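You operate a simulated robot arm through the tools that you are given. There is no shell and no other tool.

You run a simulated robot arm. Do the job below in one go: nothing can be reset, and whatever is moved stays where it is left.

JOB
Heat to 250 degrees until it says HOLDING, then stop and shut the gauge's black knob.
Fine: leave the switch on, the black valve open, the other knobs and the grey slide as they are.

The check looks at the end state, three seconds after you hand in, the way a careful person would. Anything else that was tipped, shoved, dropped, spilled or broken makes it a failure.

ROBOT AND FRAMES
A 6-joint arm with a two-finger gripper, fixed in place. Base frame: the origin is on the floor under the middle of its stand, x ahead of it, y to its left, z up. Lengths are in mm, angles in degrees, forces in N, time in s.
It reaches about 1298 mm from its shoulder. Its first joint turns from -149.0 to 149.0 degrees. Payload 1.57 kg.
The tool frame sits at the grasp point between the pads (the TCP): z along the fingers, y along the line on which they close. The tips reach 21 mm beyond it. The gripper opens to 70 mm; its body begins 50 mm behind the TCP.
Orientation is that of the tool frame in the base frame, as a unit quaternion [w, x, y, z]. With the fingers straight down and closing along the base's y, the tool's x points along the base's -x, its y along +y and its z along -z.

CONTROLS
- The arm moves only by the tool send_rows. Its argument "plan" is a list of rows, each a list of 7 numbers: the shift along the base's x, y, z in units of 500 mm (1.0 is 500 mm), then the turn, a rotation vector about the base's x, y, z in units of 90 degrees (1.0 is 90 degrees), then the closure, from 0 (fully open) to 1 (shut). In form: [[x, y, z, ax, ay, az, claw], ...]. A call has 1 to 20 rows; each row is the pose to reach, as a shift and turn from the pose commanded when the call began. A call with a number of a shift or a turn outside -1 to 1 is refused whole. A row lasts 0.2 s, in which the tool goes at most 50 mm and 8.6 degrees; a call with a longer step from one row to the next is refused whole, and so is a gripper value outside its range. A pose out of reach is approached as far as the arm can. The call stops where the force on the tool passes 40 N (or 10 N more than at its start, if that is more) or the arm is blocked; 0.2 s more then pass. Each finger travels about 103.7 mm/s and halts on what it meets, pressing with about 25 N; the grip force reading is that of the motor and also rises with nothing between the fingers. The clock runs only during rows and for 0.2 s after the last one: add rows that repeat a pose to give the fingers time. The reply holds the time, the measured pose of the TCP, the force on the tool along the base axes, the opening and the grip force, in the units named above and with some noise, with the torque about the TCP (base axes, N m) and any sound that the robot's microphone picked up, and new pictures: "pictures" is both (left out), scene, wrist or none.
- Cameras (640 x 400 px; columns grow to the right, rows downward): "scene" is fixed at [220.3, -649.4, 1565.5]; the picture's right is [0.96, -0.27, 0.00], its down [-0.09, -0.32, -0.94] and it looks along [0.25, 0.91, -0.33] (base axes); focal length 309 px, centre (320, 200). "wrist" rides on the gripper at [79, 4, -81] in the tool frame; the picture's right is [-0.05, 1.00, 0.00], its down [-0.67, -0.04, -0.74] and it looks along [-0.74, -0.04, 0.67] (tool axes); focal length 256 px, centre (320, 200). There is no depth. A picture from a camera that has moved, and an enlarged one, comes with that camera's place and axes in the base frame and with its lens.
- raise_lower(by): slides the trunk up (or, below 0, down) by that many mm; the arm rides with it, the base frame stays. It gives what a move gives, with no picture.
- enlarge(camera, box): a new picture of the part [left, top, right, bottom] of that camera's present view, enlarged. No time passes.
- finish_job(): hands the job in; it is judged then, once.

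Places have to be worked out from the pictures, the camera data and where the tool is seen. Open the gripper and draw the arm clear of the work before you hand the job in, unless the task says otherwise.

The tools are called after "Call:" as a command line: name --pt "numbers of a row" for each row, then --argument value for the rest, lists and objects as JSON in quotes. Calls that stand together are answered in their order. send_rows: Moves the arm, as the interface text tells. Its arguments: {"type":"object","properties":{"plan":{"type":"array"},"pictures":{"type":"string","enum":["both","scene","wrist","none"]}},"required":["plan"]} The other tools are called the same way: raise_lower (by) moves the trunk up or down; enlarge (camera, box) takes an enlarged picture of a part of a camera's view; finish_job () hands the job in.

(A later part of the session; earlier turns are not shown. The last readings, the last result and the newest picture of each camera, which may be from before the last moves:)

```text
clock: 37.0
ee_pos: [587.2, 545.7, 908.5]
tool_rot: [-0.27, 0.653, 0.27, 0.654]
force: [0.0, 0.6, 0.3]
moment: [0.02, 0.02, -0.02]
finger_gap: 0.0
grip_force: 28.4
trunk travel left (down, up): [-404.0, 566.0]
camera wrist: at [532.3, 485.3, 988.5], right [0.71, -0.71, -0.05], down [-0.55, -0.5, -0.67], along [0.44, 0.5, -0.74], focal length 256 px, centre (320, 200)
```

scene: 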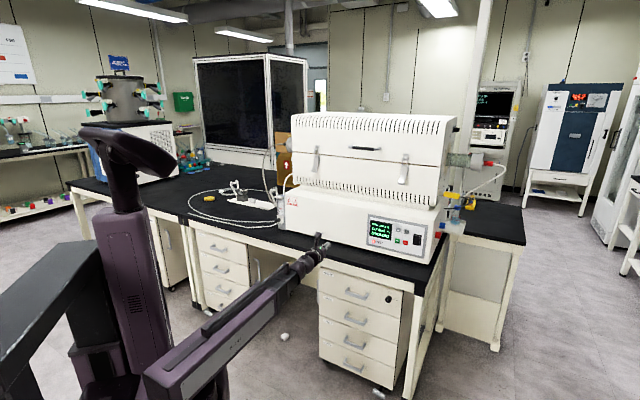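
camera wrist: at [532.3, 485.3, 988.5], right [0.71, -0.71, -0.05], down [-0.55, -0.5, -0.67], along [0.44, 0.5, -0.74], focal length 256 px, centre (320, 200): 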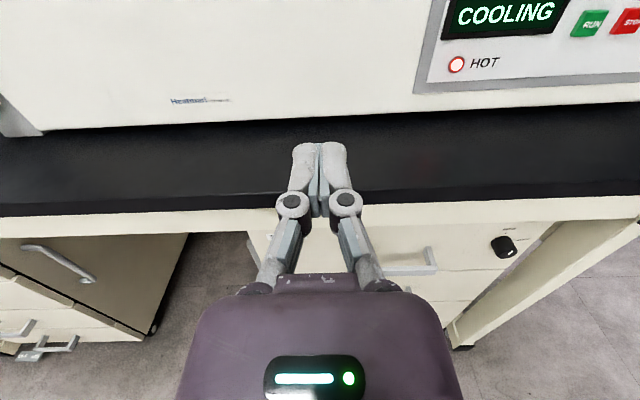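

The way is clear and the gauge is now fully visible to the scene camera. I enlarge it to see the knob, its mark and the tubes, plus other knobs/valves nearby.

Call:
enlarge --camera "scene" --box '[260, 175, 308, 235]'

Call:
enlarge --camera "scene" --box '[180, 170, 300, 245]'

Call:
enlarge --camera "scene" --box '[420, 150, 520, 250]'

```text
6.67 times, centred on (284, 205) of scene
camera zoom: at [220.3, -649.4, 1565.5], right [0.96, -0.27, 0.0], down [-0.09, -0.32, -0.94], along [0.25, 0.91, -0.33], focal length 2060 px, centre (560, 167)
```

zoom: 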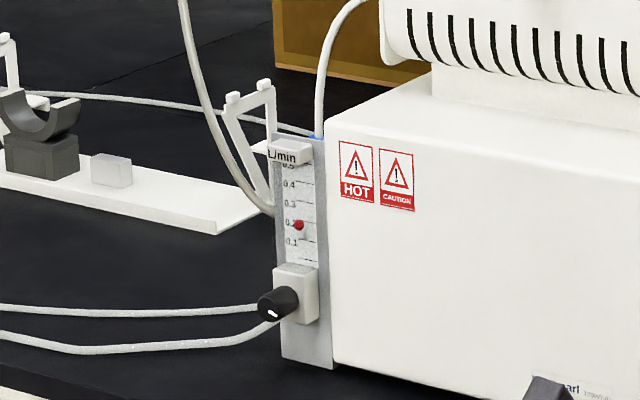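

```text
5.33 times, centred on (240, 208) of scene
camera zoom: at [220.3, -649.4, 1565.5], right [0.96, -0.27, 0.0], down [-0.09, -0.32, -0.94], along [0.25, 0.91, -0.33], focal length 1648 px, centre (747, 160)
```

zoom: 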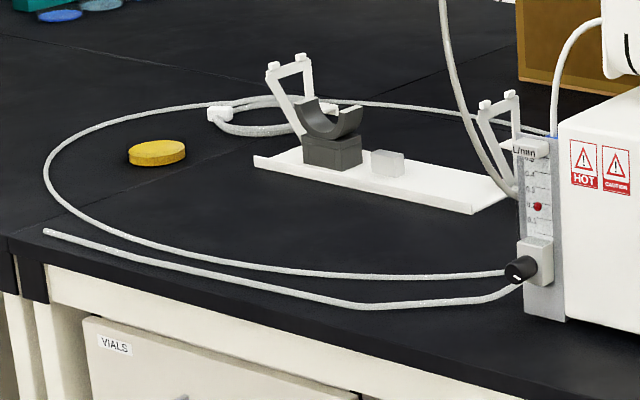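

```text
4.00 times, centred on (470, 200) of scene
camera zoom: at [220.3, -649.4, 1565.5], right [0.96, -0.27, 0.0], down [-0.09, -0.32, -0.94], along [0.25, 0.91, -0.33], focal length 1236 px, centre (-280, 200)
```

zoom: 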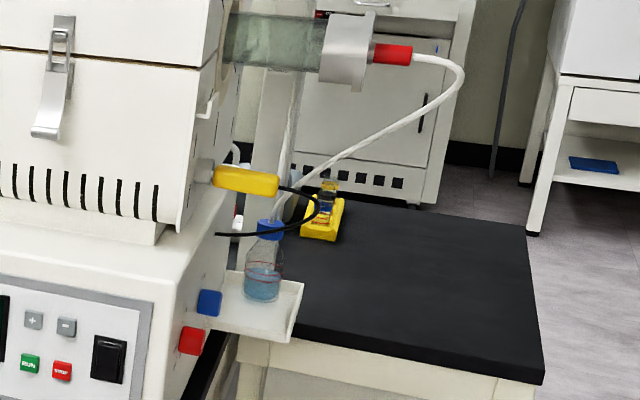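

The knob's front face has a white pointer mark; the two white tubes join the gauge block on its left side and behind the knob. I carry on left to stand in front of the gauge, tip about 100 mm short of the knob, and open the fingers.

Call:
send_rows --pt "-0.0612 0.0612 0 0 0 0 0.6" --pt "-0.1224 0.1224 0 0 0 0 0.3" --pt "-0.1836 0.1836 0 0 0 0 0" --pt "-0.2448 0.2448 0 0 0 0 0" --pt "-0.306 0.306 0 0 0 0 0" --pt "-0.3672 0.3672 0 0 0 0 0" --pt "-0.4284 0.4284 0 0 0 0 0" --pt "-0.4896 0.4896 0 0 0 0 0" --pt "-0.54 0.54 0 0 0 0 0" --pt "-0.578 0.578 0 0 0 0 0" --pt "-0.578 0.578 0 0 0 0 0" --pictures "both"

Call:
enlarge --camera "wrist" --box '[220, 50, 420, 175]'

```text
clock: 39.5
ee_pos: [298.6, 836.2, 908.6]
tool_rot: [-0.27, 0.654, 0.272, 0.652]
force: [-0.3, -0.3, -0.8]
moment: [0.02, 0.02, 0.03]
finger_gap: 70.1
grip_force: 0.1
trunk travel left (down, up): [-404.0, 566.0]
camera wrist: at [243.1, 775.6, 988.1], right [0.71, -0.71, -0.05], down [-0.55, -0.5, -0.67], along [0.44, 0.5, -0.74], focal length 256 px, centre (320, 200)
```

scene: 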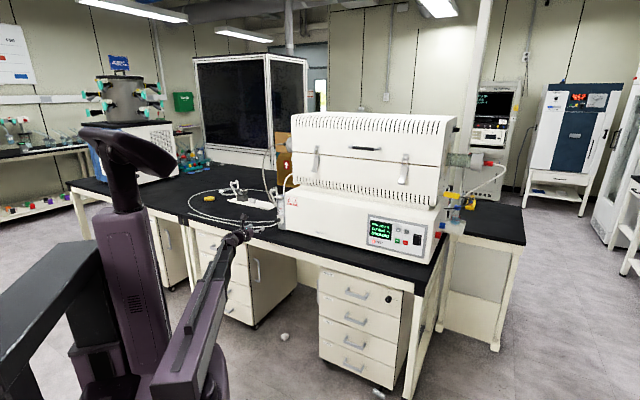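
wrist: 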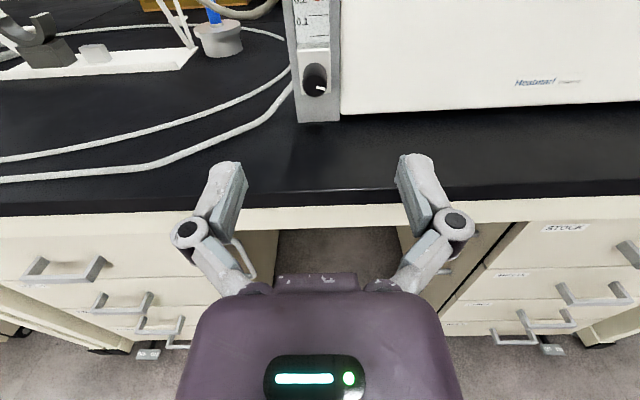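

```text
3.20 times, centred on (320, 112) of wrist
camera zoom: at [243.1, 775.6, 988.1], right [0.71, -0.71, -0.05], down [-0.55, -0.5, -0.67], along [0.44, 0.5, -0.74], focal length 819 px, centre (320, 480)
```

zoom: 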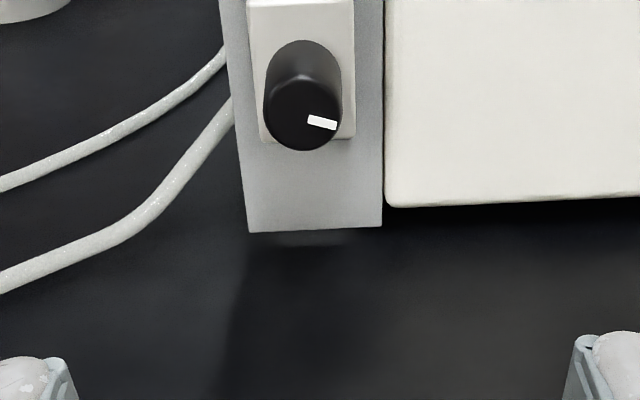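

Now I see the knob head on: a round black knob with the white mark pointing to about 3 o'clock. I enlarge further to look for open/shut markings and to fix its place.

Call:
enlarge --camera "wrist" --box '[275, 30, 365, 130]'

Call:
enlarge --camera "wrist" --box '[270, 0, 370, 62]'

```text
4.00 times, centred on (320, 80) of wrist
camera zoom: at [243.1, 775.6, 988.1], right [0.71, -0.71, -0.05], down [-0.55, -0.5, -0.67], along [0.44, 0.5, -0.74], focal length 1024 px, centre (320, 680)
```

zoom: 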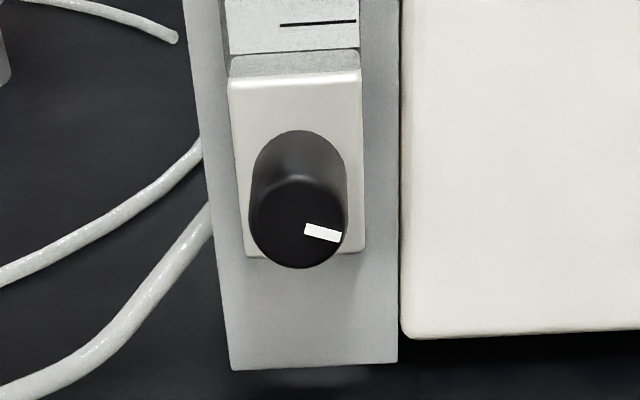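

```text
6.40 times, centred on (320, 31) of wrist
camera zoom: at [243.1, 775.6, 988.1], right [0.71, -0.71, -0.05], down [-0.55, -0.5, -0.67], along [0.44, 0.5, -0.74], focal length 1638 px, centre (320, 1282)
```

zoom: 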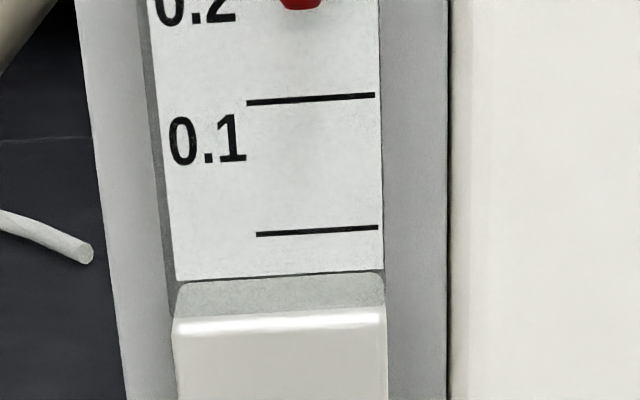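

Knob: about 22 mm across and 23 mm long, front face near n≈957, axis near lateral −387, z≈884; the bench top works out near z≈816, so there is room below. I advance to 36 mm short of it, centred sideways, for a better fix.

Call:
send_rows --pt "0.0249 0.0289 0 0 0 0 0" --pt "0.0498 0.0577 0 0 0 0 0" --pt "0.0747 0.0866 0 0 0 0 0" --pt "0.0996 0.1154 0 0 0 0 0" --pt "0.1245 0.1443 0 0 0 0 0" --pt "0.1245 0.1443 0 0 0 0 0" --pictures "both"

Call:
enlarge --camera "wrist" --box '[240, 80, 400, 180]'

Call:
enlarge --camera "scene" --box '[240, 170, 320, 240]'

```text
clock: 40.9
ee_pos: [359.1, 907.2, 908.8]
tool_rot: [-0.27, 0.653, 0.27, 0.654]
force: [-0.2, 0.6, -1.1]
moment: [0.02, -0.03, 0.0]
finger_gap: 70.2
grip_force: 0.1
trunk travel left (down, up): [-404.0, 566.0]
camera wrist: at [304.4, 847.4, 988.2], right [0.71, -0.71, -0.05], down [-0.55, -0.5, -0.67], along [0.44, 0.5, -0.74], focal length 256 px, centre (320, 200)
```

scene: 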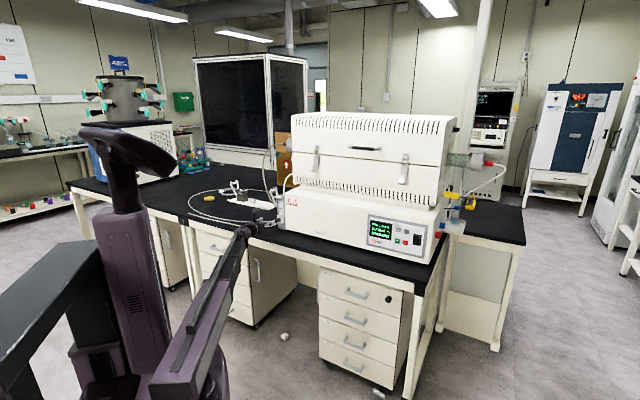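
wrist: 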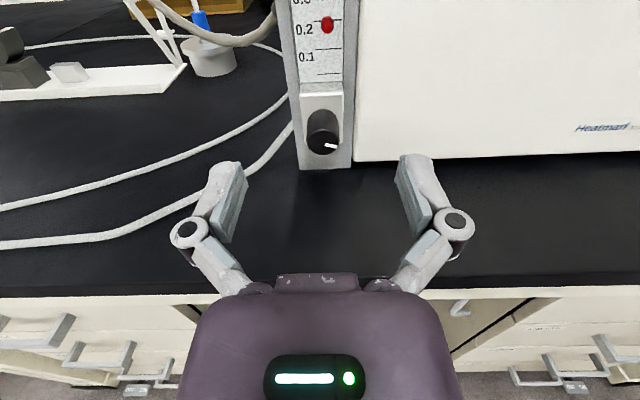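

```text
4.00 times, centred on (320, 130) of wrist
camera zoom: at [304.4, 847.4, 988.2], right [0.71, -0.71, -0.05], down [-0.55, -0.5, -0.67], along [0.44, 0.5, -0.74], focal length 1024 px, centre (320, 480)
```

zoom: 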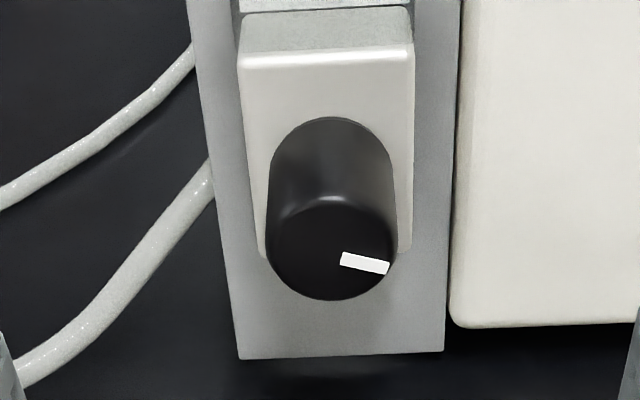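

```text
5.71 times, centred on (280, 205) of scene
camera zoom: at [220.3, -649.4, 1565.5], right [0.96, -0.27, 0.0], down [-0.09, -0.32, -0.94], along [0.25, 0.91, -0.33], focal length 1766 px, centre (549, 171)
```

zoom: 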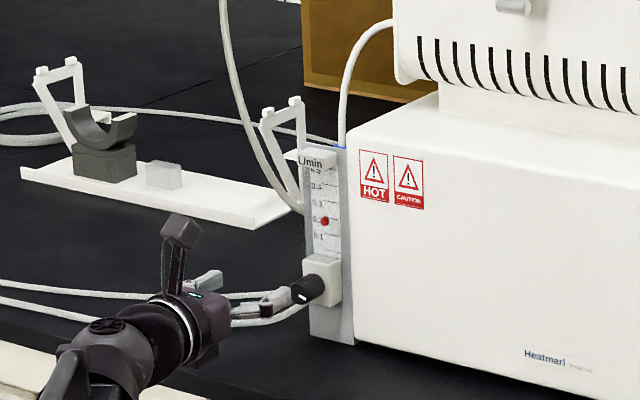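

Two views now give the knob's front at n≈971, axis at lateral −387.5, z≈878, block face behind it at n≈997; the tubes stay beyond n≈1000. I lower the trunk 31 mm to the axis height and roll the tool −90° in place, to have room for a clockwise turn (seen from the front).

Call:
raise_lower --by -31

Call:
send_rows --pt "0 0 0 -0.0643 -0.0643 0 0.2" --pt "0 0 0 -0.1286 -0.1286 0 0.3" --pt "0 0 0 -0.1928 -0.1928 0 0.3" --pt "0 0 0 -0.2571 -0.2571 0 0.3" --pt "0 0 0 -0.3214 -0.3214 0 0.3" --pt "0 0 0 -0.3857 -0.3857 0 0.3" --pt "0 0 0 -0.45 -0.45 0 0.3" --pt "0 0 0 -0.5142 -0.5142 0 0.3" --pt "0 0 0 -0.5785 -0.5785 0 0.3" --pt "0 0 0 -0.6428 -0.6428 0 0.3" --pt "0 0 0 -0.7071 -0.7071 0 0.3" --pt "0 0 0 -0.7071 -0.7071 0 0.3" --pictures "both"

Call:
enlarge --camera "scene" --box '[240, 170, 320, 240]'

```text
clock: 41.6
ee_pos: [359.3, 908.5, 878.0]
tool_rot: [-0.271, 0.653, 0.271, 0.653]
force: [0.0, 0.1, 0.0]
moment: [0.01, 0.01, -0.01]
finger_gap: 69.9
grip_force: 0.1
trunk travel left (down, up): [-373.0, 597.0]
```

```text
clock: 44.2
ee_pos: [357.9, 908.4, 877.5]
tool_rot: [0.271, 0.27, 0.654, 0.653]
force: [-0.6, 0.6, -0.3]
moment: [0.0, 0.0, 0.01]
finger_gap: 49.0
grip_force: 0.1
trunk travel left (down, up): [-373.0, 597.0]
camera wrist: at [245.2, 906.6, 882.0], right [0.04, -0.04, 1.0], down [-0.06, -1.0, -0.03], along [1.0, -0.05, -0.04], focal length 256 px, centre (320, 200)
```

scene: 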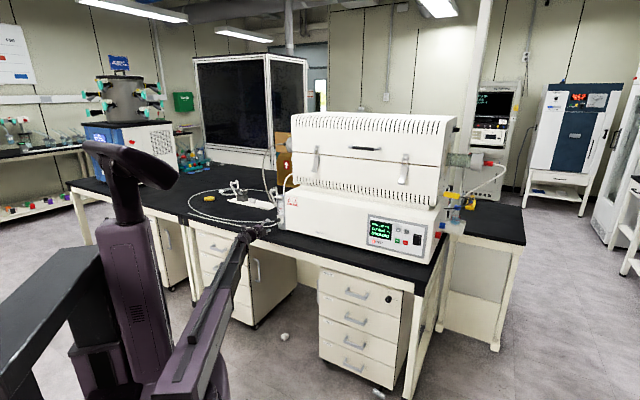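
wrist: 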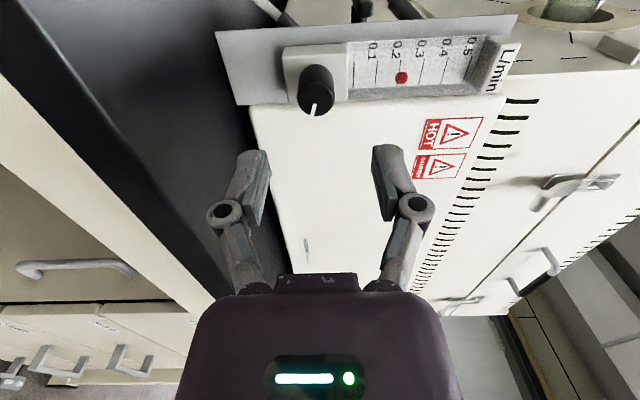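

```text
5.71 times, centred on (280, 205) of scene
camera zoom: at [220.3, -649.4, 1565.5], right [0.96, -0.27, 0.0], down [-0.09, -0.32, -0.94], along [0.25, 0.91, -0.33], focal length 1766 px, centre (549, 171)
```

zoom: 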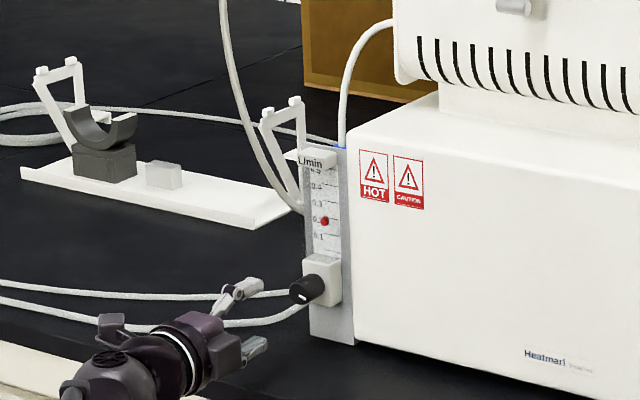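

The roll was reached, camera now to the left and the fingers one above the other with a 49 mm gap. I enlarge the wrist view to check the knob's height against the tool axis.

Call:
enlarge --camera "wrist" --box '[240, 40, 400, 140]'

```text
4.00 times, centred on (320, 90) of wrist
camera zoom: at [245.2, 906.6, 882.0], right [0.04, -0.04, 1.0], down [-0.06, -1.0, -0.03], along [1.0, -0.05, -0.04], focal length 1024 px, centre (320, 640)
```

zoom: 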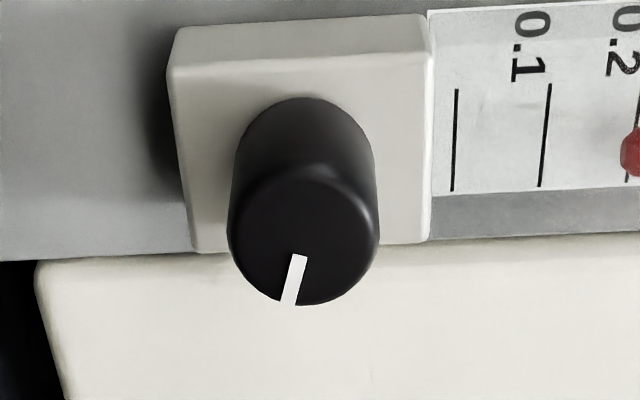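

The knob axis settles at about lateral −388, z≈876, front face n≈974. I lower 2 mm and advance 72 mm so the pads straddle the knob with the tips about 8–10 mm short of the block.

Call:
raise_lower --by -2

Call:
send_rows --pt "0.0255 0.0255 0 0 0 0 0.3" --pt "0.0509 0.0509 0 0 0 0 0.3" --pt "0.0764 0.0764 0 0 0 0 0.3" --pt "0.09 0.09 0 0 0 0 0.3" --pt "0.1018 0.1018 0 0 0 0 0.3" --pt "0.1018 0.1018 0 0 0 0 0.3" --pictures "both"

Call:
enlarge --camera "scene" --box '[250, 180, 310, 240]'

Call:
enlarge --camera "wrist" --box '[240, 100, 400, 200]'

```text
clock: 44.7
ee_pos: [358.6, 907.8, 876.6]
tool_rot: [0.271, 0.271, 0.653, 0.653]
force: [0.3, 0.1, 0.9]
moment: [-0.01, 0.0, 0.05]
finger_gap: 49.0
grip_force: 0.0
trunk travel left (down, up): [-371.0, 599.0]
```

```text
clock: 46.1
ee_pos: [410.3, 958.7, 875.3]
tool_rot: [0.27, 0.271, 0.654, 0.653]
force: [0.5, 0.0, 0.1]
moment: [0.01, 0.0, 0.05]
finger_gap: 48.9
grip_force: 0.1
trunk travel left (down, up): [-371.0, 599.0]
camera wrist: at [296.0, 956.6, 880.0], right [0.04, -0.04, 1.0], down [-0.06, -1.0, -0.03], along [1.0, -0.05, -0.04], focal length 256 px, centre (320, 200)
```

scene: 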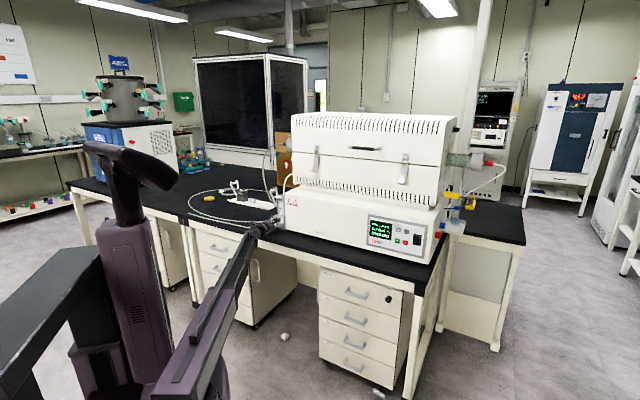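
wrist: 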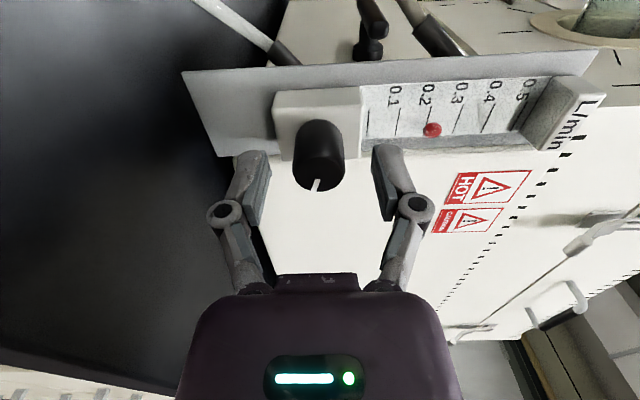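

```text
6.67 times, centred on (280, 210) of scene
camera zoom: at [220.3, -649.4, 1565.5], right [0.96, -0.27, 0.0], down [-0.09, -0.32, -0.94], along [0.25, 0.91, -0.33], focal length 2060 px, centre (587, 133)
```

zoom: 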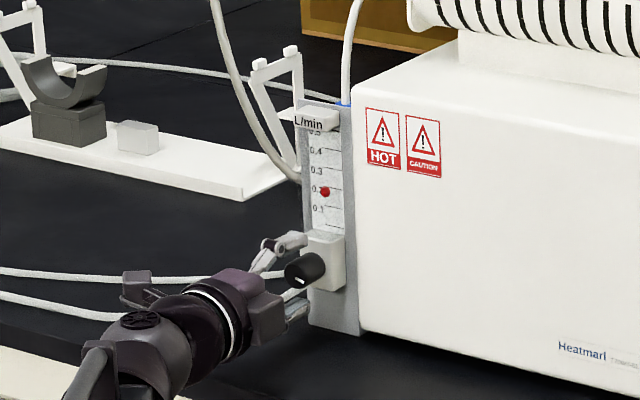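

```text
4.00 times, centred on (320, 150) of wrist
camera zoom: at [296.0, 956.6, 880.0], right [0.04, -0.04, 1.0], down [-0.06, -1.0, -0.03], along [1.0, -0.05, -0.04], focal length 1024 px, centre (320, 400)
```

zoom: 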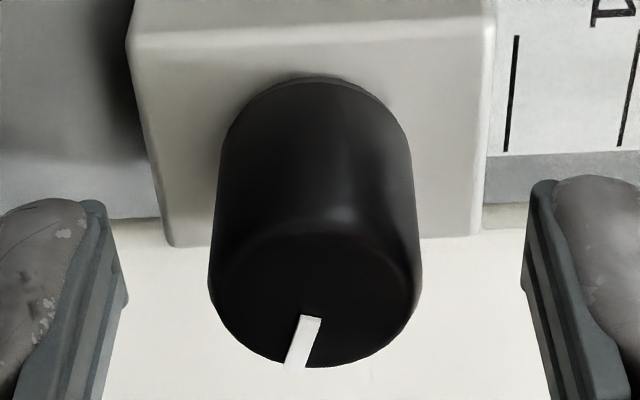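

The knob sits centred between the pads (within about 1 mm vertically, front face a few mm ahead of the grasp point), tips clear of the block. I close on it.

Call:
send_rows --pt "0 0 0 0 0 0 0.6" --pt "0 0 0 0 0 0 1" --pt "0 0 0 0 0 0 1" --pt "0 0 0 0 0 0 1" --pictures "wrist"

```text
clock: 47.1
ee_pos: [410.0, 956.9, 875.3]
tool_rot: [0.27, 0.272, 0.653, 0.653]
force: [-2.9, -7.2, -10.4]
moment: [-0.14, 0.12, 0.11]
finger_gap: 24.7
grip_force: 31.9
trunk travel left (down, up): [-371.0, 599.0]
camera wrist: at [296.0, 956.5, 879.5], right [0.04, -0.04, 1.0], down [-0.06, -1.0, -0.03], along [1.0, -0.06, -0.04], focal length 256 px, centre (320, 200)
```

wrist: 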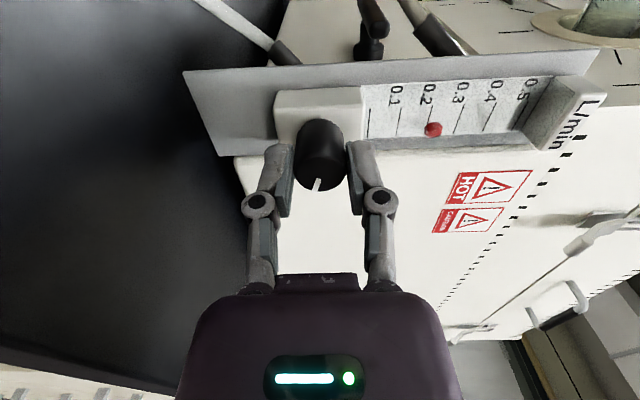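

Gripped: gap 24.7 mm, with a slight load of −10 N in z meaning the tool sits a touch high. I ease the trunk down 0.8 mm to relieve it.

Call:
raise_lower --by -0.8

```text
clock: 47.6
ee_pos: [409.4, 958.2, 874.1]
tool_rot: [0.271, 0.271, 0.653, 0.653]
force: [-2.3, -4.0, -3.0]
moment: [0.01, 0.01, -0.17]
finger_gap: 24.9
grip_force: 31.3
trunk travel left (down, up): [-370.0, 600.0]
```

The load is down to a few newtons. I now turn the knob clockwise by 30° in small steps and watch the ball and the torque.

Call:
send_rows --pt "0 0 0 0.0393 0.0393 0 1" --pt "0 0 0 0.0786 0.0786 0 1" --pt "0 0 0 0.1179 0.1179 0 1" --pt "0 0 0 0.1571 0.1571 0 1" --pt "0 0 0 0.1964 0.1964 0 1" --pt "0 0 0 0.2357 0.2357 0 1" --pt "0 0 0 0.2357 0.2357 0 1" --pictures "wrist"

Call:
enlarge --camera "wrist" --box '[220, 40, 540, 240]'

Call:
enlarge --camera "scene" --box '[250, 180, 310, 240]'

```text
clock: 49.2
ee_pos: [409.9, 956.8, 875.2]
tool_rot: [0.091, 0.431, 0.561, 0.701]
force: [-2.7, -3.1, -1.7]
moment: [-0.12, 0.1, -0.3]
finger_gap: 24.7
grip_force: 31.6
trunk travel left (down, up): [-370.0, 600.0]
camera wrist: at [305.1, 947.4, 918.5], right [0.39, -0.39, 0.84], down [-0.13, -0.92, -0.36], along [0.91, 0.03, -0.41], focal length 256 px, centre (320, 200)
```

wrist: 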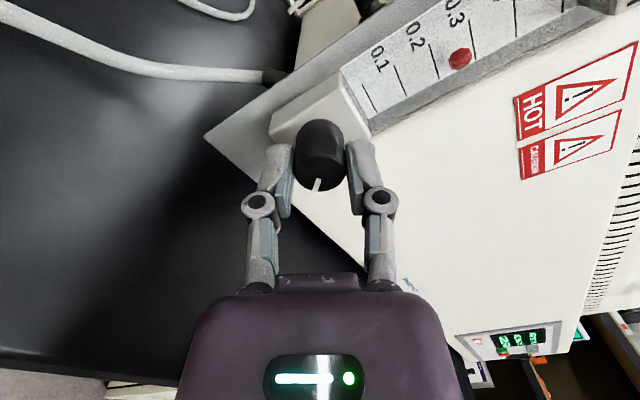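

```text
2.00 times, centred on (380, 140) of wrist
camera zoom: at [305.1, 947.4, 918.5], right [0.39, -0.39, 0.84], down [-0.13, -0.92, -0.36], along [0.91, 0.03, -0.41], focal length 512 px, centre (200, 320)
```

zoom: 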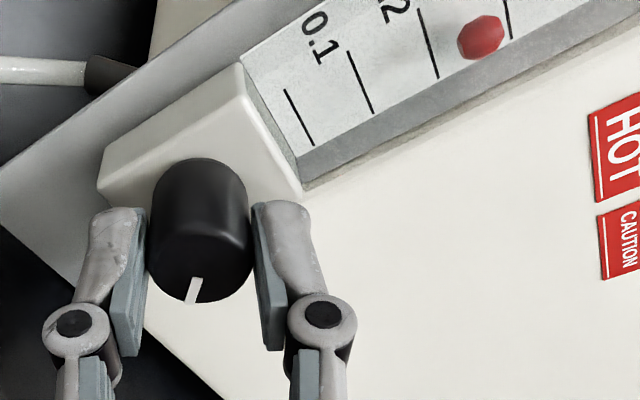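

```text
6.67 times, centred on (280, 210) of scene
camera zoom: at [220.3, -649.4, 1565.5], right [0.96, -0.27, 0.0], down [-0.09, -0.32, -0.94], along [0.25, 0.91, -0.33], focal length 2060 px, centre (587, 133)
```

zoom: 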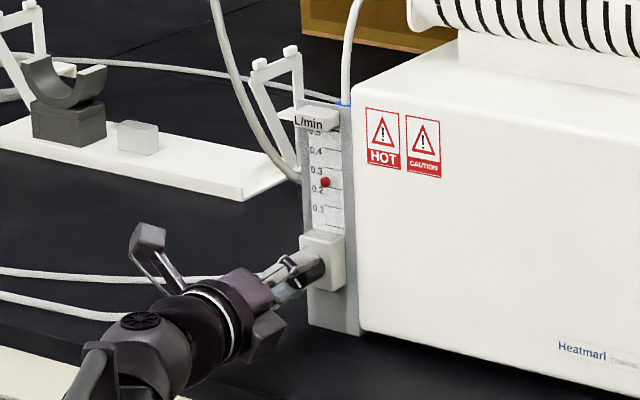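

Turning clockwise made the ball rise from 0.2 to about 0.26, so this knob shuts the other way, anticlockwise, at roughly 0.06 per 30°: about 95° back past where it began. To have the range I release, back off 35 mm and roll the tool the other way before regripping.

Call:
send_rows --pt "0 0 0 0 0 0 0.3" --pt "0 0 0 0 0 0 0.3" --pt "0 0 0 0 0 0 0.3" --pt "-0.0255 -0.0255 0 0 0 0 0.3" --pt "-0.0495 -0.0495 0 0 0 0 0.3" --pt "-0.0495 -0.0495 0 0.0611 0.0611 0 0.3" --pt "-0.0495 -0.0495 0 0.1222 0.1222 0 0.3" --pt "-0.0495 -0.0495 0 0.1833 0.1833 0 0.3" --pt "-0.0495 -0.0495 0 0.2444 0.2444 0 0.3" --pt "-0.0495 -0.0495 0 0.3056 0.3056 0 0.3" --pt "-0.0495 -0.0495 0 0.3667 0.3667 0 0.3" --pt "-0.0495 -0.0495 0 0.4278 0.4278 0 0.3" --pt "-0.0495 -0.0495 0 0.4889 0.4889 0 0.3" --pt "-0.0495 -0.0495 0 0.55 0.55 0 0.3" --pt "-0.0495 -0.0495 0 0.55 0.55 0 0.3" --pictures "both"

Call:
enlarge --camera "scene" --box '[250, 180, 310, 240]'

```text
clock: 52.4
ee_pos: [385.0, 932.6, 875.4]
tool_rot: [-0.328, 0.674, 0.213, 0.626]
force: [0.3, -0.2, 0.4]
moment: [-0.01, 0.02, 0.0]
finger_gap: 49.4
grip_force: 0.1
trunk travel left (down, up): [-370.0, 600.0]
camera wrist: at [339.8, 862.6, 952.5], right [0.69, -0.69, -0.23], down [-0.63, -0.42, -0.65], along [0.35, 0.59, -0.73], focal length 256 px, centre (320, 200)
```

scene: 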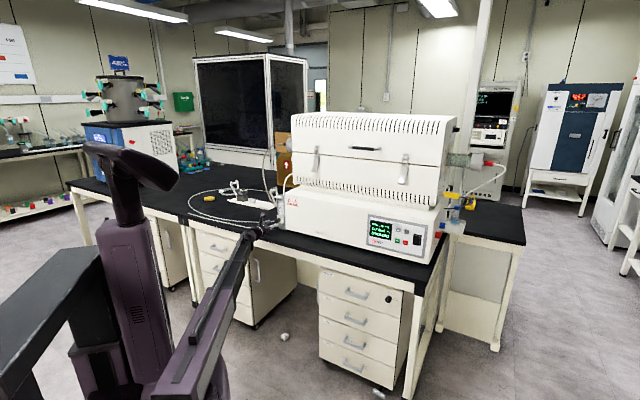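
wrist: 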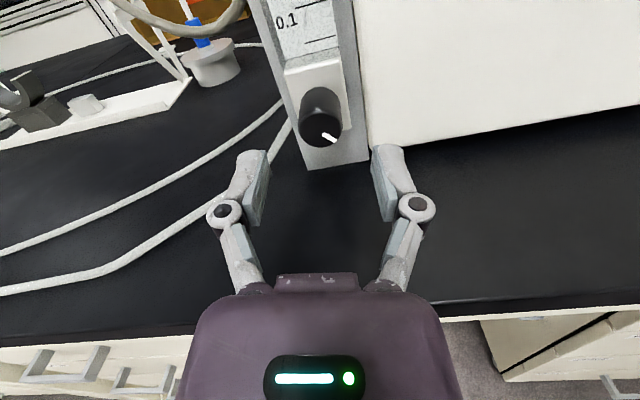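

```text
6.67 times, centred on (280, 210) of scene
camera zoom: at [220.3, -649.4, 1565.5], right [0.96, -0.27, 0.0], down [-0.09, -0.32, -0.94], along [0.25, 0.91, -0.33], focal length 2060 px, centre (587, 133)
```

zoom: 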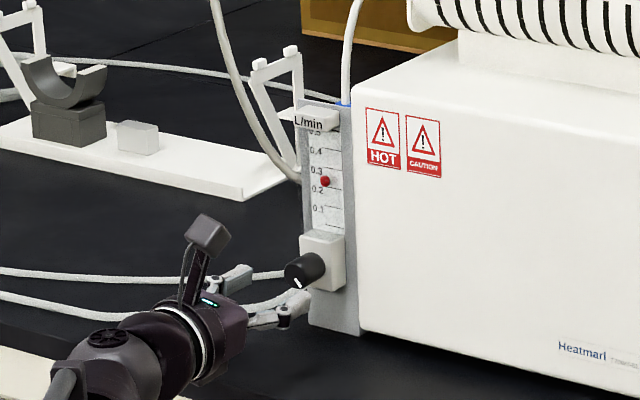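

The knob now points to about 4 o'clock and the ball is at about 0.26. I roll on another 70° at this standoff.

Call:
send_rows --pt "0 0 0 0.0611 0.0611 0 0.3" --pt "0 0 0 0.1222 0.1222 0 0.3" --pt "0 0 0 0.1833 0.1833 0 0.3" --pt "0 0 0 0.2444 0.2444 0 0.3" --pt "0 0 0 0.3056 0.3056 0 0.3" --pt "0 0 0 0.3667 0.3667 0 0.3" --pt "0 0 0 0.4278 0.4278 0 0.3" --pt "0 0 0 0.4889 0.4889 0 0.3" --pt "0 0 0 0.55 0.55 0 0.3" --pt "0 0 0 0.55 0.55 0 0.3" --pictures "both"

Call:
enlarge --camera "wrist" --box '[220, 60, 420, 185]'

```text
clock: 54.6
ee_pos: [385.3, 933.7, 875.2]
tool_rot: [-0.627, 0.674, -0.213, 0.326]
force: [0.0, 0.3, -0.7]
moment: [0.02, 0.0, 0.02]
finger_gap: 48.7
grip_force: 0.1
trunk travel left (down, up): [-370.0, 600.0]
camera wrist: at [383.3, 820.1, 884.7], right [0.09, -0.08, -0.99], down [-0.99, -0.06, -0.08], along [-0.05, 0.99, -0.09], focal length 256 px, centre (320, 200)
```

scene: 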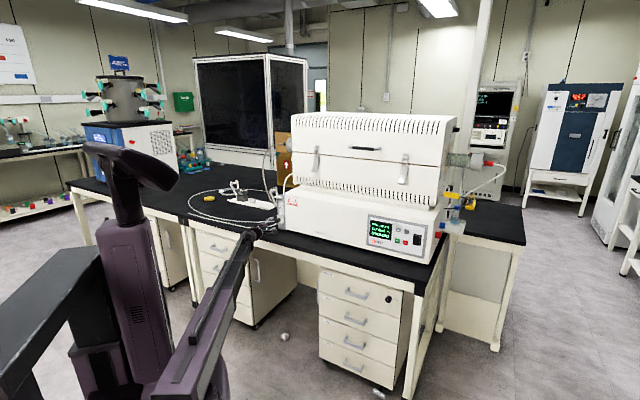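
wrist: 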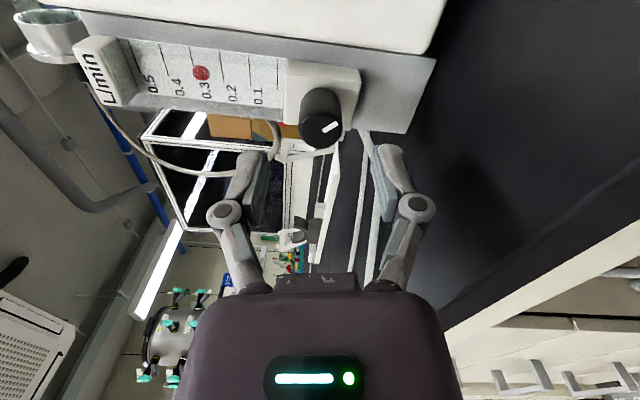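

```text
3.20 times, centred on (320, 122) of wrist
camera zoom: at [383.3, 820.1, 884.7], right [0.09, -0.08, -0.99], down [-0.99, -0.06, -0.08], along [-0.05, 0.99, -0.09], focal length 819 px, centre (320, 448)
```

zoom: 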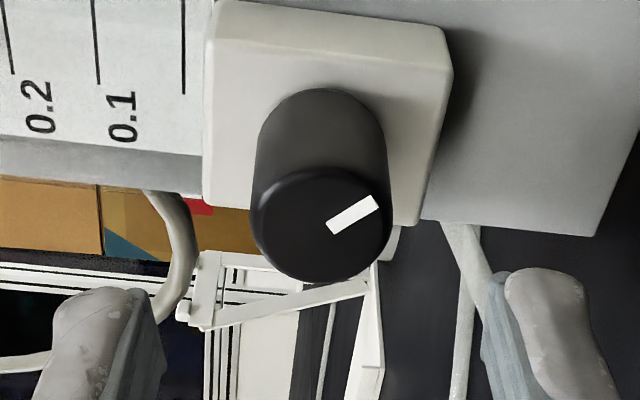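

At roll +80° the knob is centred between the fingers. I advance the 35 mm back and close on it.

Call:
send_rows --pt "0.0255 0.0255 0 0 0 0 0.3" --pt "0.0495 0.0495 0 0 0 0 0.3" --pt "0.0495 0.0495 0 0 0 0 0.3" --pt "0.0495 0.0495 0 0 0 0 0.7" --pt "0.0495 0.0495 0 0 0 0 1" --pt "0.0495 0.0495 0 0 0 0 1" --pt "0.0495 0.0495 0 0 0 0 1" --pictures "wrist"

```text
clock: 56.2
ee_pos: [409.7, 959.2, 875.9]
tool_rot: [-0.627, 0.674, -0.213, 0.327]
force: [-4.8, -8.1, -9.8]
moment: [-0.12, 0.11, 0.08]
finger_gap: 24.4
grip_force: 32.2
trunk travel left (down, up): [-370.0, 600.0]
camera wrist: at [408.0, 844.9, 884.6], right [0.09, -0.08, -0.99], down [-0.99, -0.06, -0.08], along [-0.05, 0.99, -0.09], focal length 256 px, centre (320, 200)
```

wrist: 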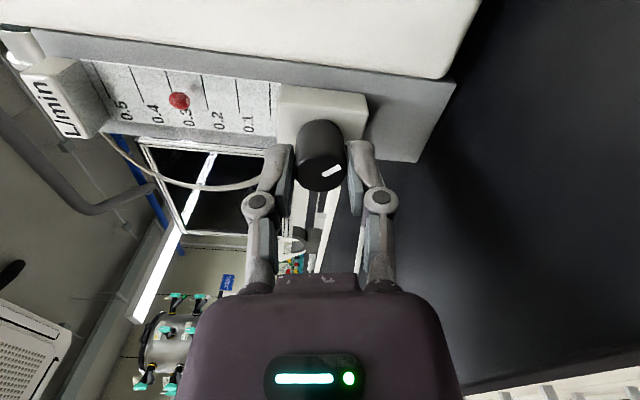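

Gripped again (gap 24.4 mm), again with about −10 N in z, so I ease the trunk down another 0.8 mm before turning anticlockwise.

Call:
raise_lower --by -0.8

Call:
send_rows --pt "0 0 0 -0.0471 -0.0471 0 1" --pt "0 0 0 -0.0943 -0.0943 0 1" --pt "0 0 0 -0.1414 -0.1414 0 1" --pt "0 0 0 -0.1886 -0.1886 0 1" --pt "0 0 0 -0.2357 -0.2357 0 1" --pt "0 0 0 -0.2828 -0.2828 0 1" --pt "0 0 0 -0.33 -0.33 0 1" --pt "0 0 0 -0.3771 -0.3771 0 1" --pt "0 0 0 -0.4243 -0.4243 0 1" --pt "0 0 0 -0.4714 -0.4714 0 1" --pt "0 0 0 -0.4714 -0.4714 0 1" --pictures "both"

Call:
enlarge --camera "scene" --box '[250, 180, 310, 240]'

```text
clock: 56.8
ee_pos: [409.2, 959.7, 875.3]
tool_rot: [-0.628, 0.674, -0.212, 0.327]
force: [-4.1, -6.1, -1.4]
moment: [-0.01, 0.02, -0.03]
finger_gap: 24.5
grip_force: 32.2
trunk travel left (down, up): [-369.0, 601.0]
```

```text
clock: 59.1
ee_pos: [409.1, 959.1, 875.3]
tool_rot: [-0.381, 0.69, 0.154, 0.597]
force: [4.4, 12.7, 13.5]
moment: [-0.21, 0.2, 0.34]
finger_gap: 24.5
grip_force: 32.3
trunk travel left (down, up): [-369.0, 601.0]
camera wrist: at [374.3, 878.6, 948.0], right [0.65, -0.65, -0.39], down [-0.71, -0.34, -0.62], along [0.27, 0.68, -0.69], focal length 256 px, centre (320, 200)
```

scene: 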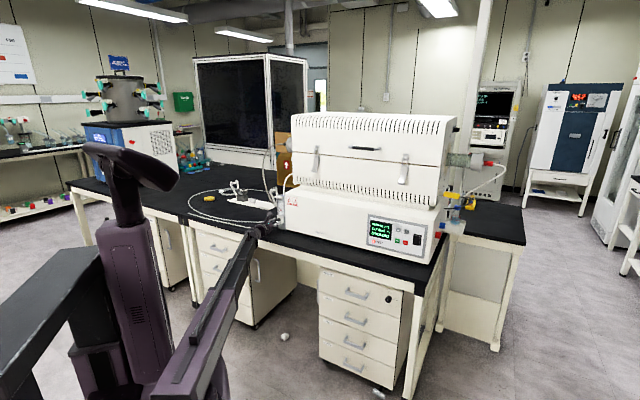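
wrist: 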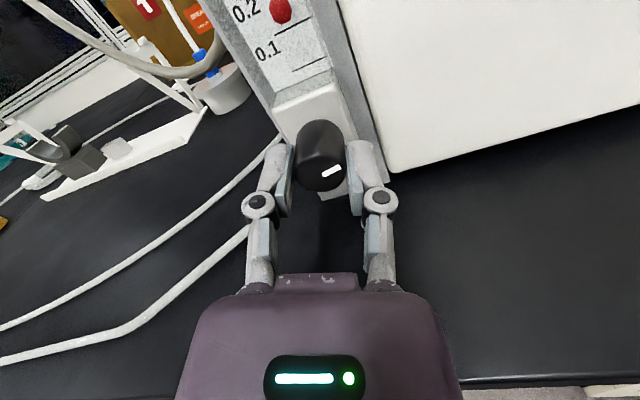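

```text
6.67 times, centred on (280, 210) of scene
camera zoom: at [220.3, -649.4, 1565.5], right [0.96, -0.27, 0.0], down [-0.09, -0.32, -0.94], along [0.25, 0.91, -0.33], focal length 2060 px, centre (587, 133)
```

zoom: 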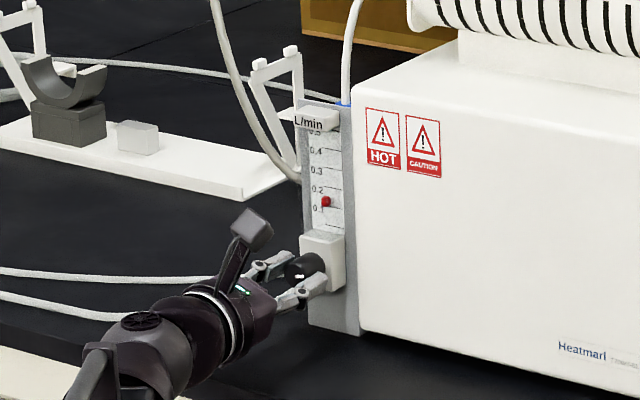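

It works: the ball has dropped to about 0.14 after 60° anticlockwise. Side loads have grown to about 13 N, so I ease the trunk up 0.8 mm and turn on another 36°.

Call:
raise_lower --by 0.8

Call:
send_rows --pt "0 0 0 -0.0471 -0.0471 0 1" --pt "0 0 0 -0.0943 -0.0943 0 1" --pt "0 0 0 -0.1414 -0.1414 0 1" --pt "0 0 0 -0.1886 -0.1886 0 1" --pt "0 0 0 -0.2357 -0.2357 0 1" --pt "0 0 0 -0.2828 -0.2828 0 1" --pt "0 0 0 -0.2828 -0.2828 0 1" --pictures "both"

Call:
enlarge --camera "scene" --box '[250, 180, 310, 240]'

```text
clock: 59.7
ee_pos: [409.8, 959.2, 875.1]
tool_rot: [-0.381, 0.69, 0.154, 0.596]
force: [2.6, 12.5, 5.4]
moment: [0.47, -0.43, -0.17]
finger_gap: 24.2
grip_force: 31.8
trunk travel left (down, up): [-370.0, 600.0]
```

```text
clock: 61.3
ee_pos: [410.3, 957.9, 875.2]
tool_rot: [-0.177, 0.609, 0.36, 0.685]
force: [5.5, 17.3, 10.1]
moment: [0.46, -0.5, 0.24]
finger_gap: 24.4
grip_force: 32.1
trunk travel left (down, up): [-370.0, 600.0]
camera wrist: at [339.7, 913.1, 952.4], right [0.69, -0.69, 0.23], down [-0.42, -0.63, -0.65], along [0.59, 0.35, -0.73], focal length 256 px, centre (320, 200)
```

scene: 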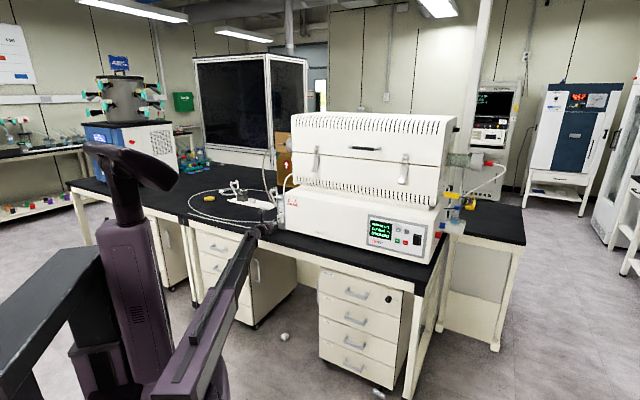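
wrist: 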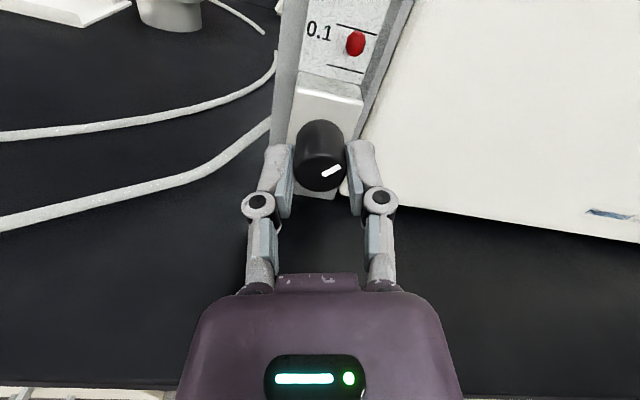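

```text
6.67 times, centred on (280, 210) of scene
camera zoom: at [220.3, -649.4, 1565.5], right [0.96, -0.27, 0.0], down [-0.09, -0.32, -0.94], along [0.25, 0.91, -0.33], focal length 2060 px, centre (587, 133)
```

zoom: 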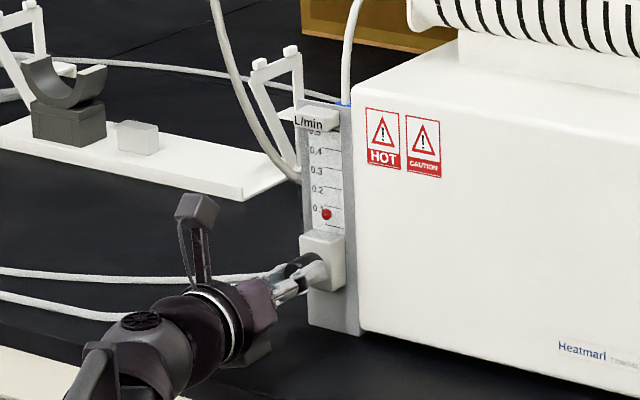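

Ball at about 0.06 now. I shift about a millimetre along the load to relax it while turning another 24°.

Call:
raise_lower --by 0.8

Call:
send_rows --pt "0.0009 0.0025 0 0 0 0 1" --pt "0.0009 0.0025 0 -0.0471 -0.0471 0 1" --pt "0.0009 0.0025 0 -0.0943 -0.0943 0 1" --pt "0.0009 0.0025 0 -0.1414 -0.1414 0 1" --pt "0.0009 0.0025 0 -0.1886 -0.1886 0 1" --pt "0.0009 0.0025 0 -0.1886 -0.1886 0 1" --pictures "both"

Call:
enlarge --camera "scene" --box '[250, 180, 310, 240]'

Call:
enlarge --camera "wrist" --box '[240, 0, 440, 125]'

```text
clock: 61.8
ee_pos: [409.5, 958.1, 874.3]
tool_rot: [-0.177, 0.61, 0.359, 0.684]
force: [2.9, 13.2, 0.9]
moment: [0.22, -0.24, 0.29]
finger_gap: 24.6
grip_force: 32.1
trunk travel left (down, up): [-371.0, 599.0]
```

```text
clock: 63.2
ee_pos: [410.0, 958.7, 874.5]
tool_rot: [-0.031, 0.521, 0.478, 0.706]
force: [-14.6, -17.9, -20.0]
moment: [-0.3, 0.29, 0.01]
finger_gap: 24.3
grip_force: 32.0
trunk travel left (down, up): [-371.0, 599.0]
camera wrist: at [318.6, 934.6, 938.7], right [0.57, -0.56, 0.6], down [-0.24, -0.81, -0.53], along [0.79, 0.15, -0.6], focal length 256 px, centre (320, 200)
```

scene: 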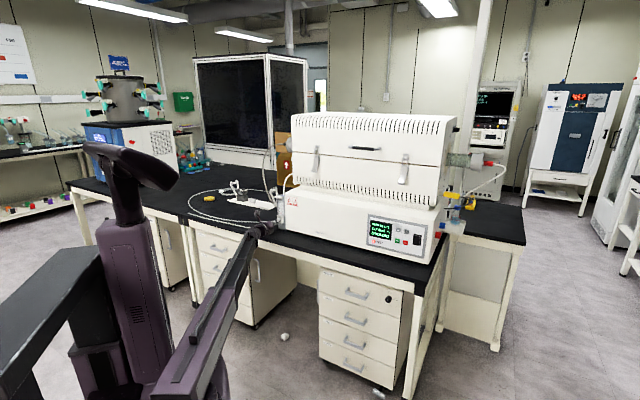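
wrist: 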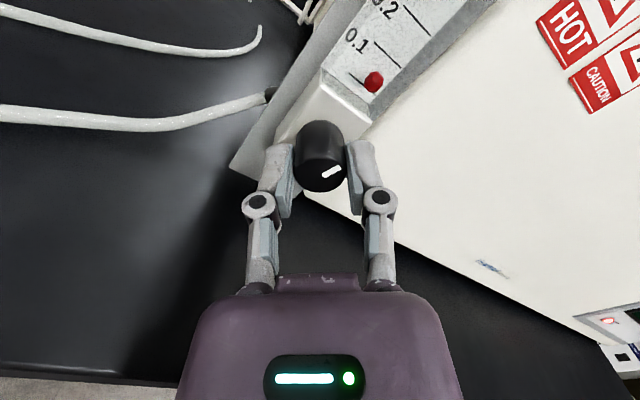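

```text
6.67 times, centred on (280, 210) of scene
camera zoom: at [220.3, -649.4, 1565.5], right [0.96, -0.27, 0.0], down [-0.09, -0.32, -0.94], along [0.25, 0.91, -0.33], focal length 2060 px, centre (587, 133)
```

zoom: 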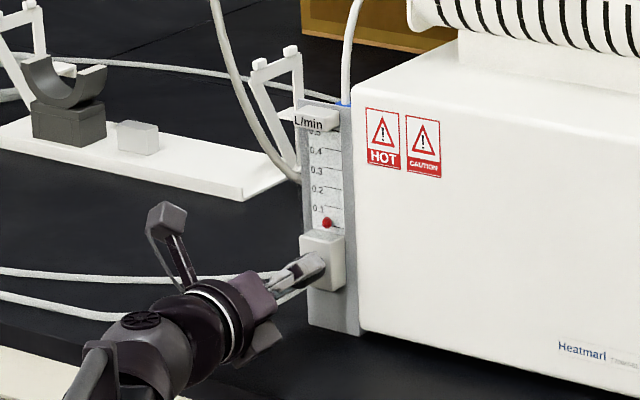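

```text
3.20 times, centred on (340, 62) of wrist
camera zoom: at [318.6, 934.6, 938.7], right [0.57, -0.56, 0.6], down [-0.24, -0.81, -0.53], along [0.79, 0.15, -0.6], focal length 819 px, centre (256, 640)
```

zoom: 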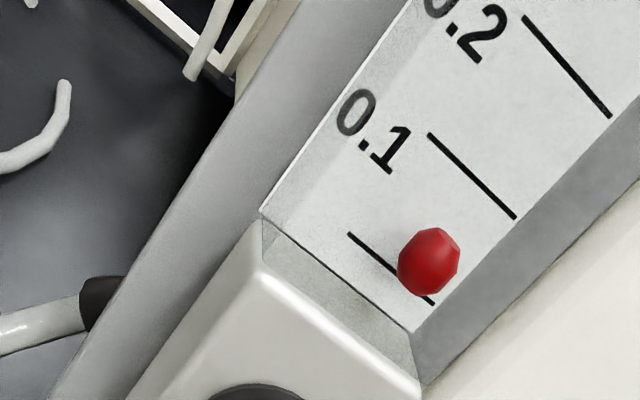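

The ball is almost at the zero line (about 0.02). My millimetre shift over-corrected (load now about −23 N along the axis, −20 N in z), so I take most of that back before the last bit of turning.

Call:
raise_lower --by -1.2

Call:
send_rows --pt "-0.0009 -0.001 0 0 0 0 1" --pt "-0.0009 -0.001 0 0 0 0 1" --pictures "none"

```text
clock: 63.7
ee_pos: [410.6, 958.8, 873.7]
tool_rot: [-0.03, 0.521, 0.478, 0.707]
force: [-12.2, -15.7, -9.8]
moment: [-0.28, 0.31, -0.34]
finger_gap: 24.4
grip_force: 32.0
trunk travel left (down, up): [-370.0, 600.0]
```

```text
clock: 64.3
ee_pos: [410.4, 958.3, 874.9]
tool_rot: [-0.032, 0.52, 0.478, 0.707]
force: [-6.4, -6.6, -1.6]
moment: [-0.1, 0.13, -0.27]
finger_gap: 24.2
grip_force: 31.8
trunk travel left (down, up): [-370.0, 600.0]
```

Loads are down below 10 N. I turn another 12° anticlockwise and look at the ball.

Call:
send_rows --pt "0 0 0 -0.0236 -0.0236 0 1" --pt "0 0 0 -0.0471 -0.0471 0 1" --pt "0 0 0 -0.0707 -0.0707 0 1" --pt "0 0 0 -0.0943 -0.0943 0 1" --pt "0 0 0 -0.0943 -0.0943 0 1" --pictures "wrist"

Call:
enlarge --camera "wrist" --box '[280, 20, 480, 200]'

Call:
enlarge --camera "scene" --box '[265, 185, 305, 225]'

```text
clock: 65.5
ee_pos: [409.8, 957.5, 875.4]
tool_rot: [0.043, 0.468, 0.531, 0.705]
force: [-2.6, -3.5, 2.5]
moment: [0.27, -0.27, 0.54]
finger_gap: 24.7
grip_force: 31.9
trunk travel left (down, up): [-370.0, 600.0]
camera wrist: at [310.1, 943.2, 927.4], right [0.46, -0.46, 0.75], down [-0.17, -0.88, -0.44], along [0.87, 0.08, -0.49], focal length 256 px, centre (320, 200)
```

wrist: 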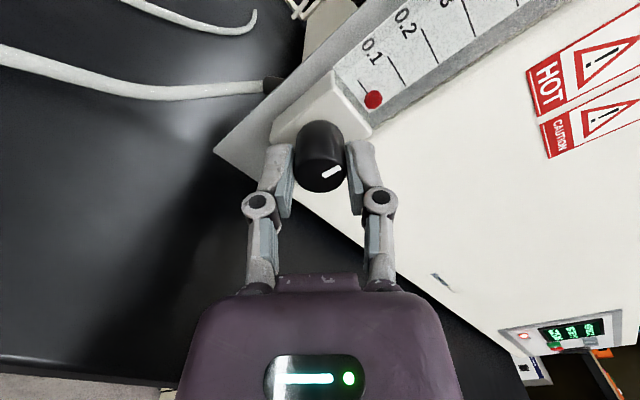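

```text
2.22 times, centred on (380, 110) of wrist
camera zoom: at [310.1, 943.2, 927.4], right [0.46, -0.46, 0.75], down [-0.17, -0.88, -0.44], along [0.87, 0.08, -0.49], focal length 569 px, centre (187, 400)
```

zoom: 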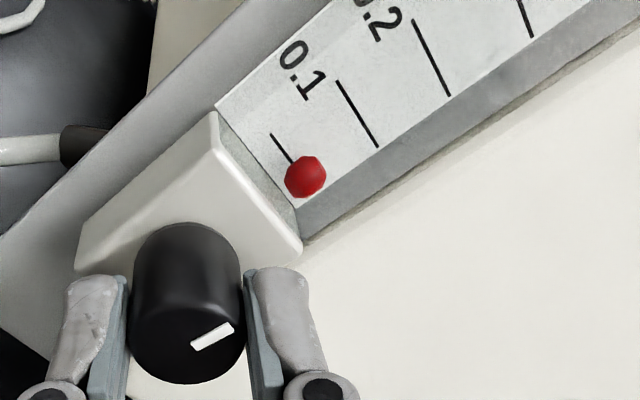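

```text
10.00 times, centred on (285, 205) of scene
camera zoom: at [220.3, -649.4, 1565.5], right [0.96, -0.27, 0.0], down [-0.09, -0.32, -0.94], along [0.25, 0.91, -0.33], focal length 3091 px, centre (670, 150)
```

zoom: 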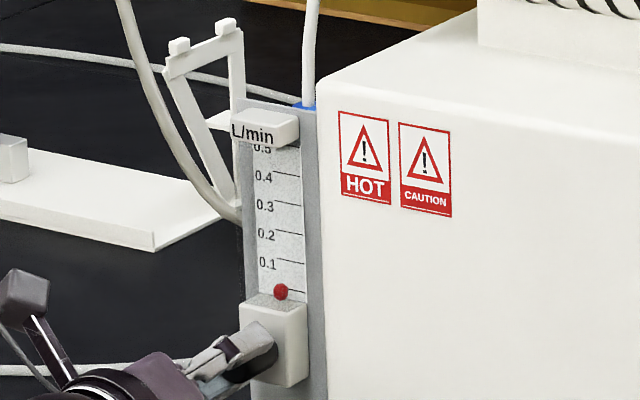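

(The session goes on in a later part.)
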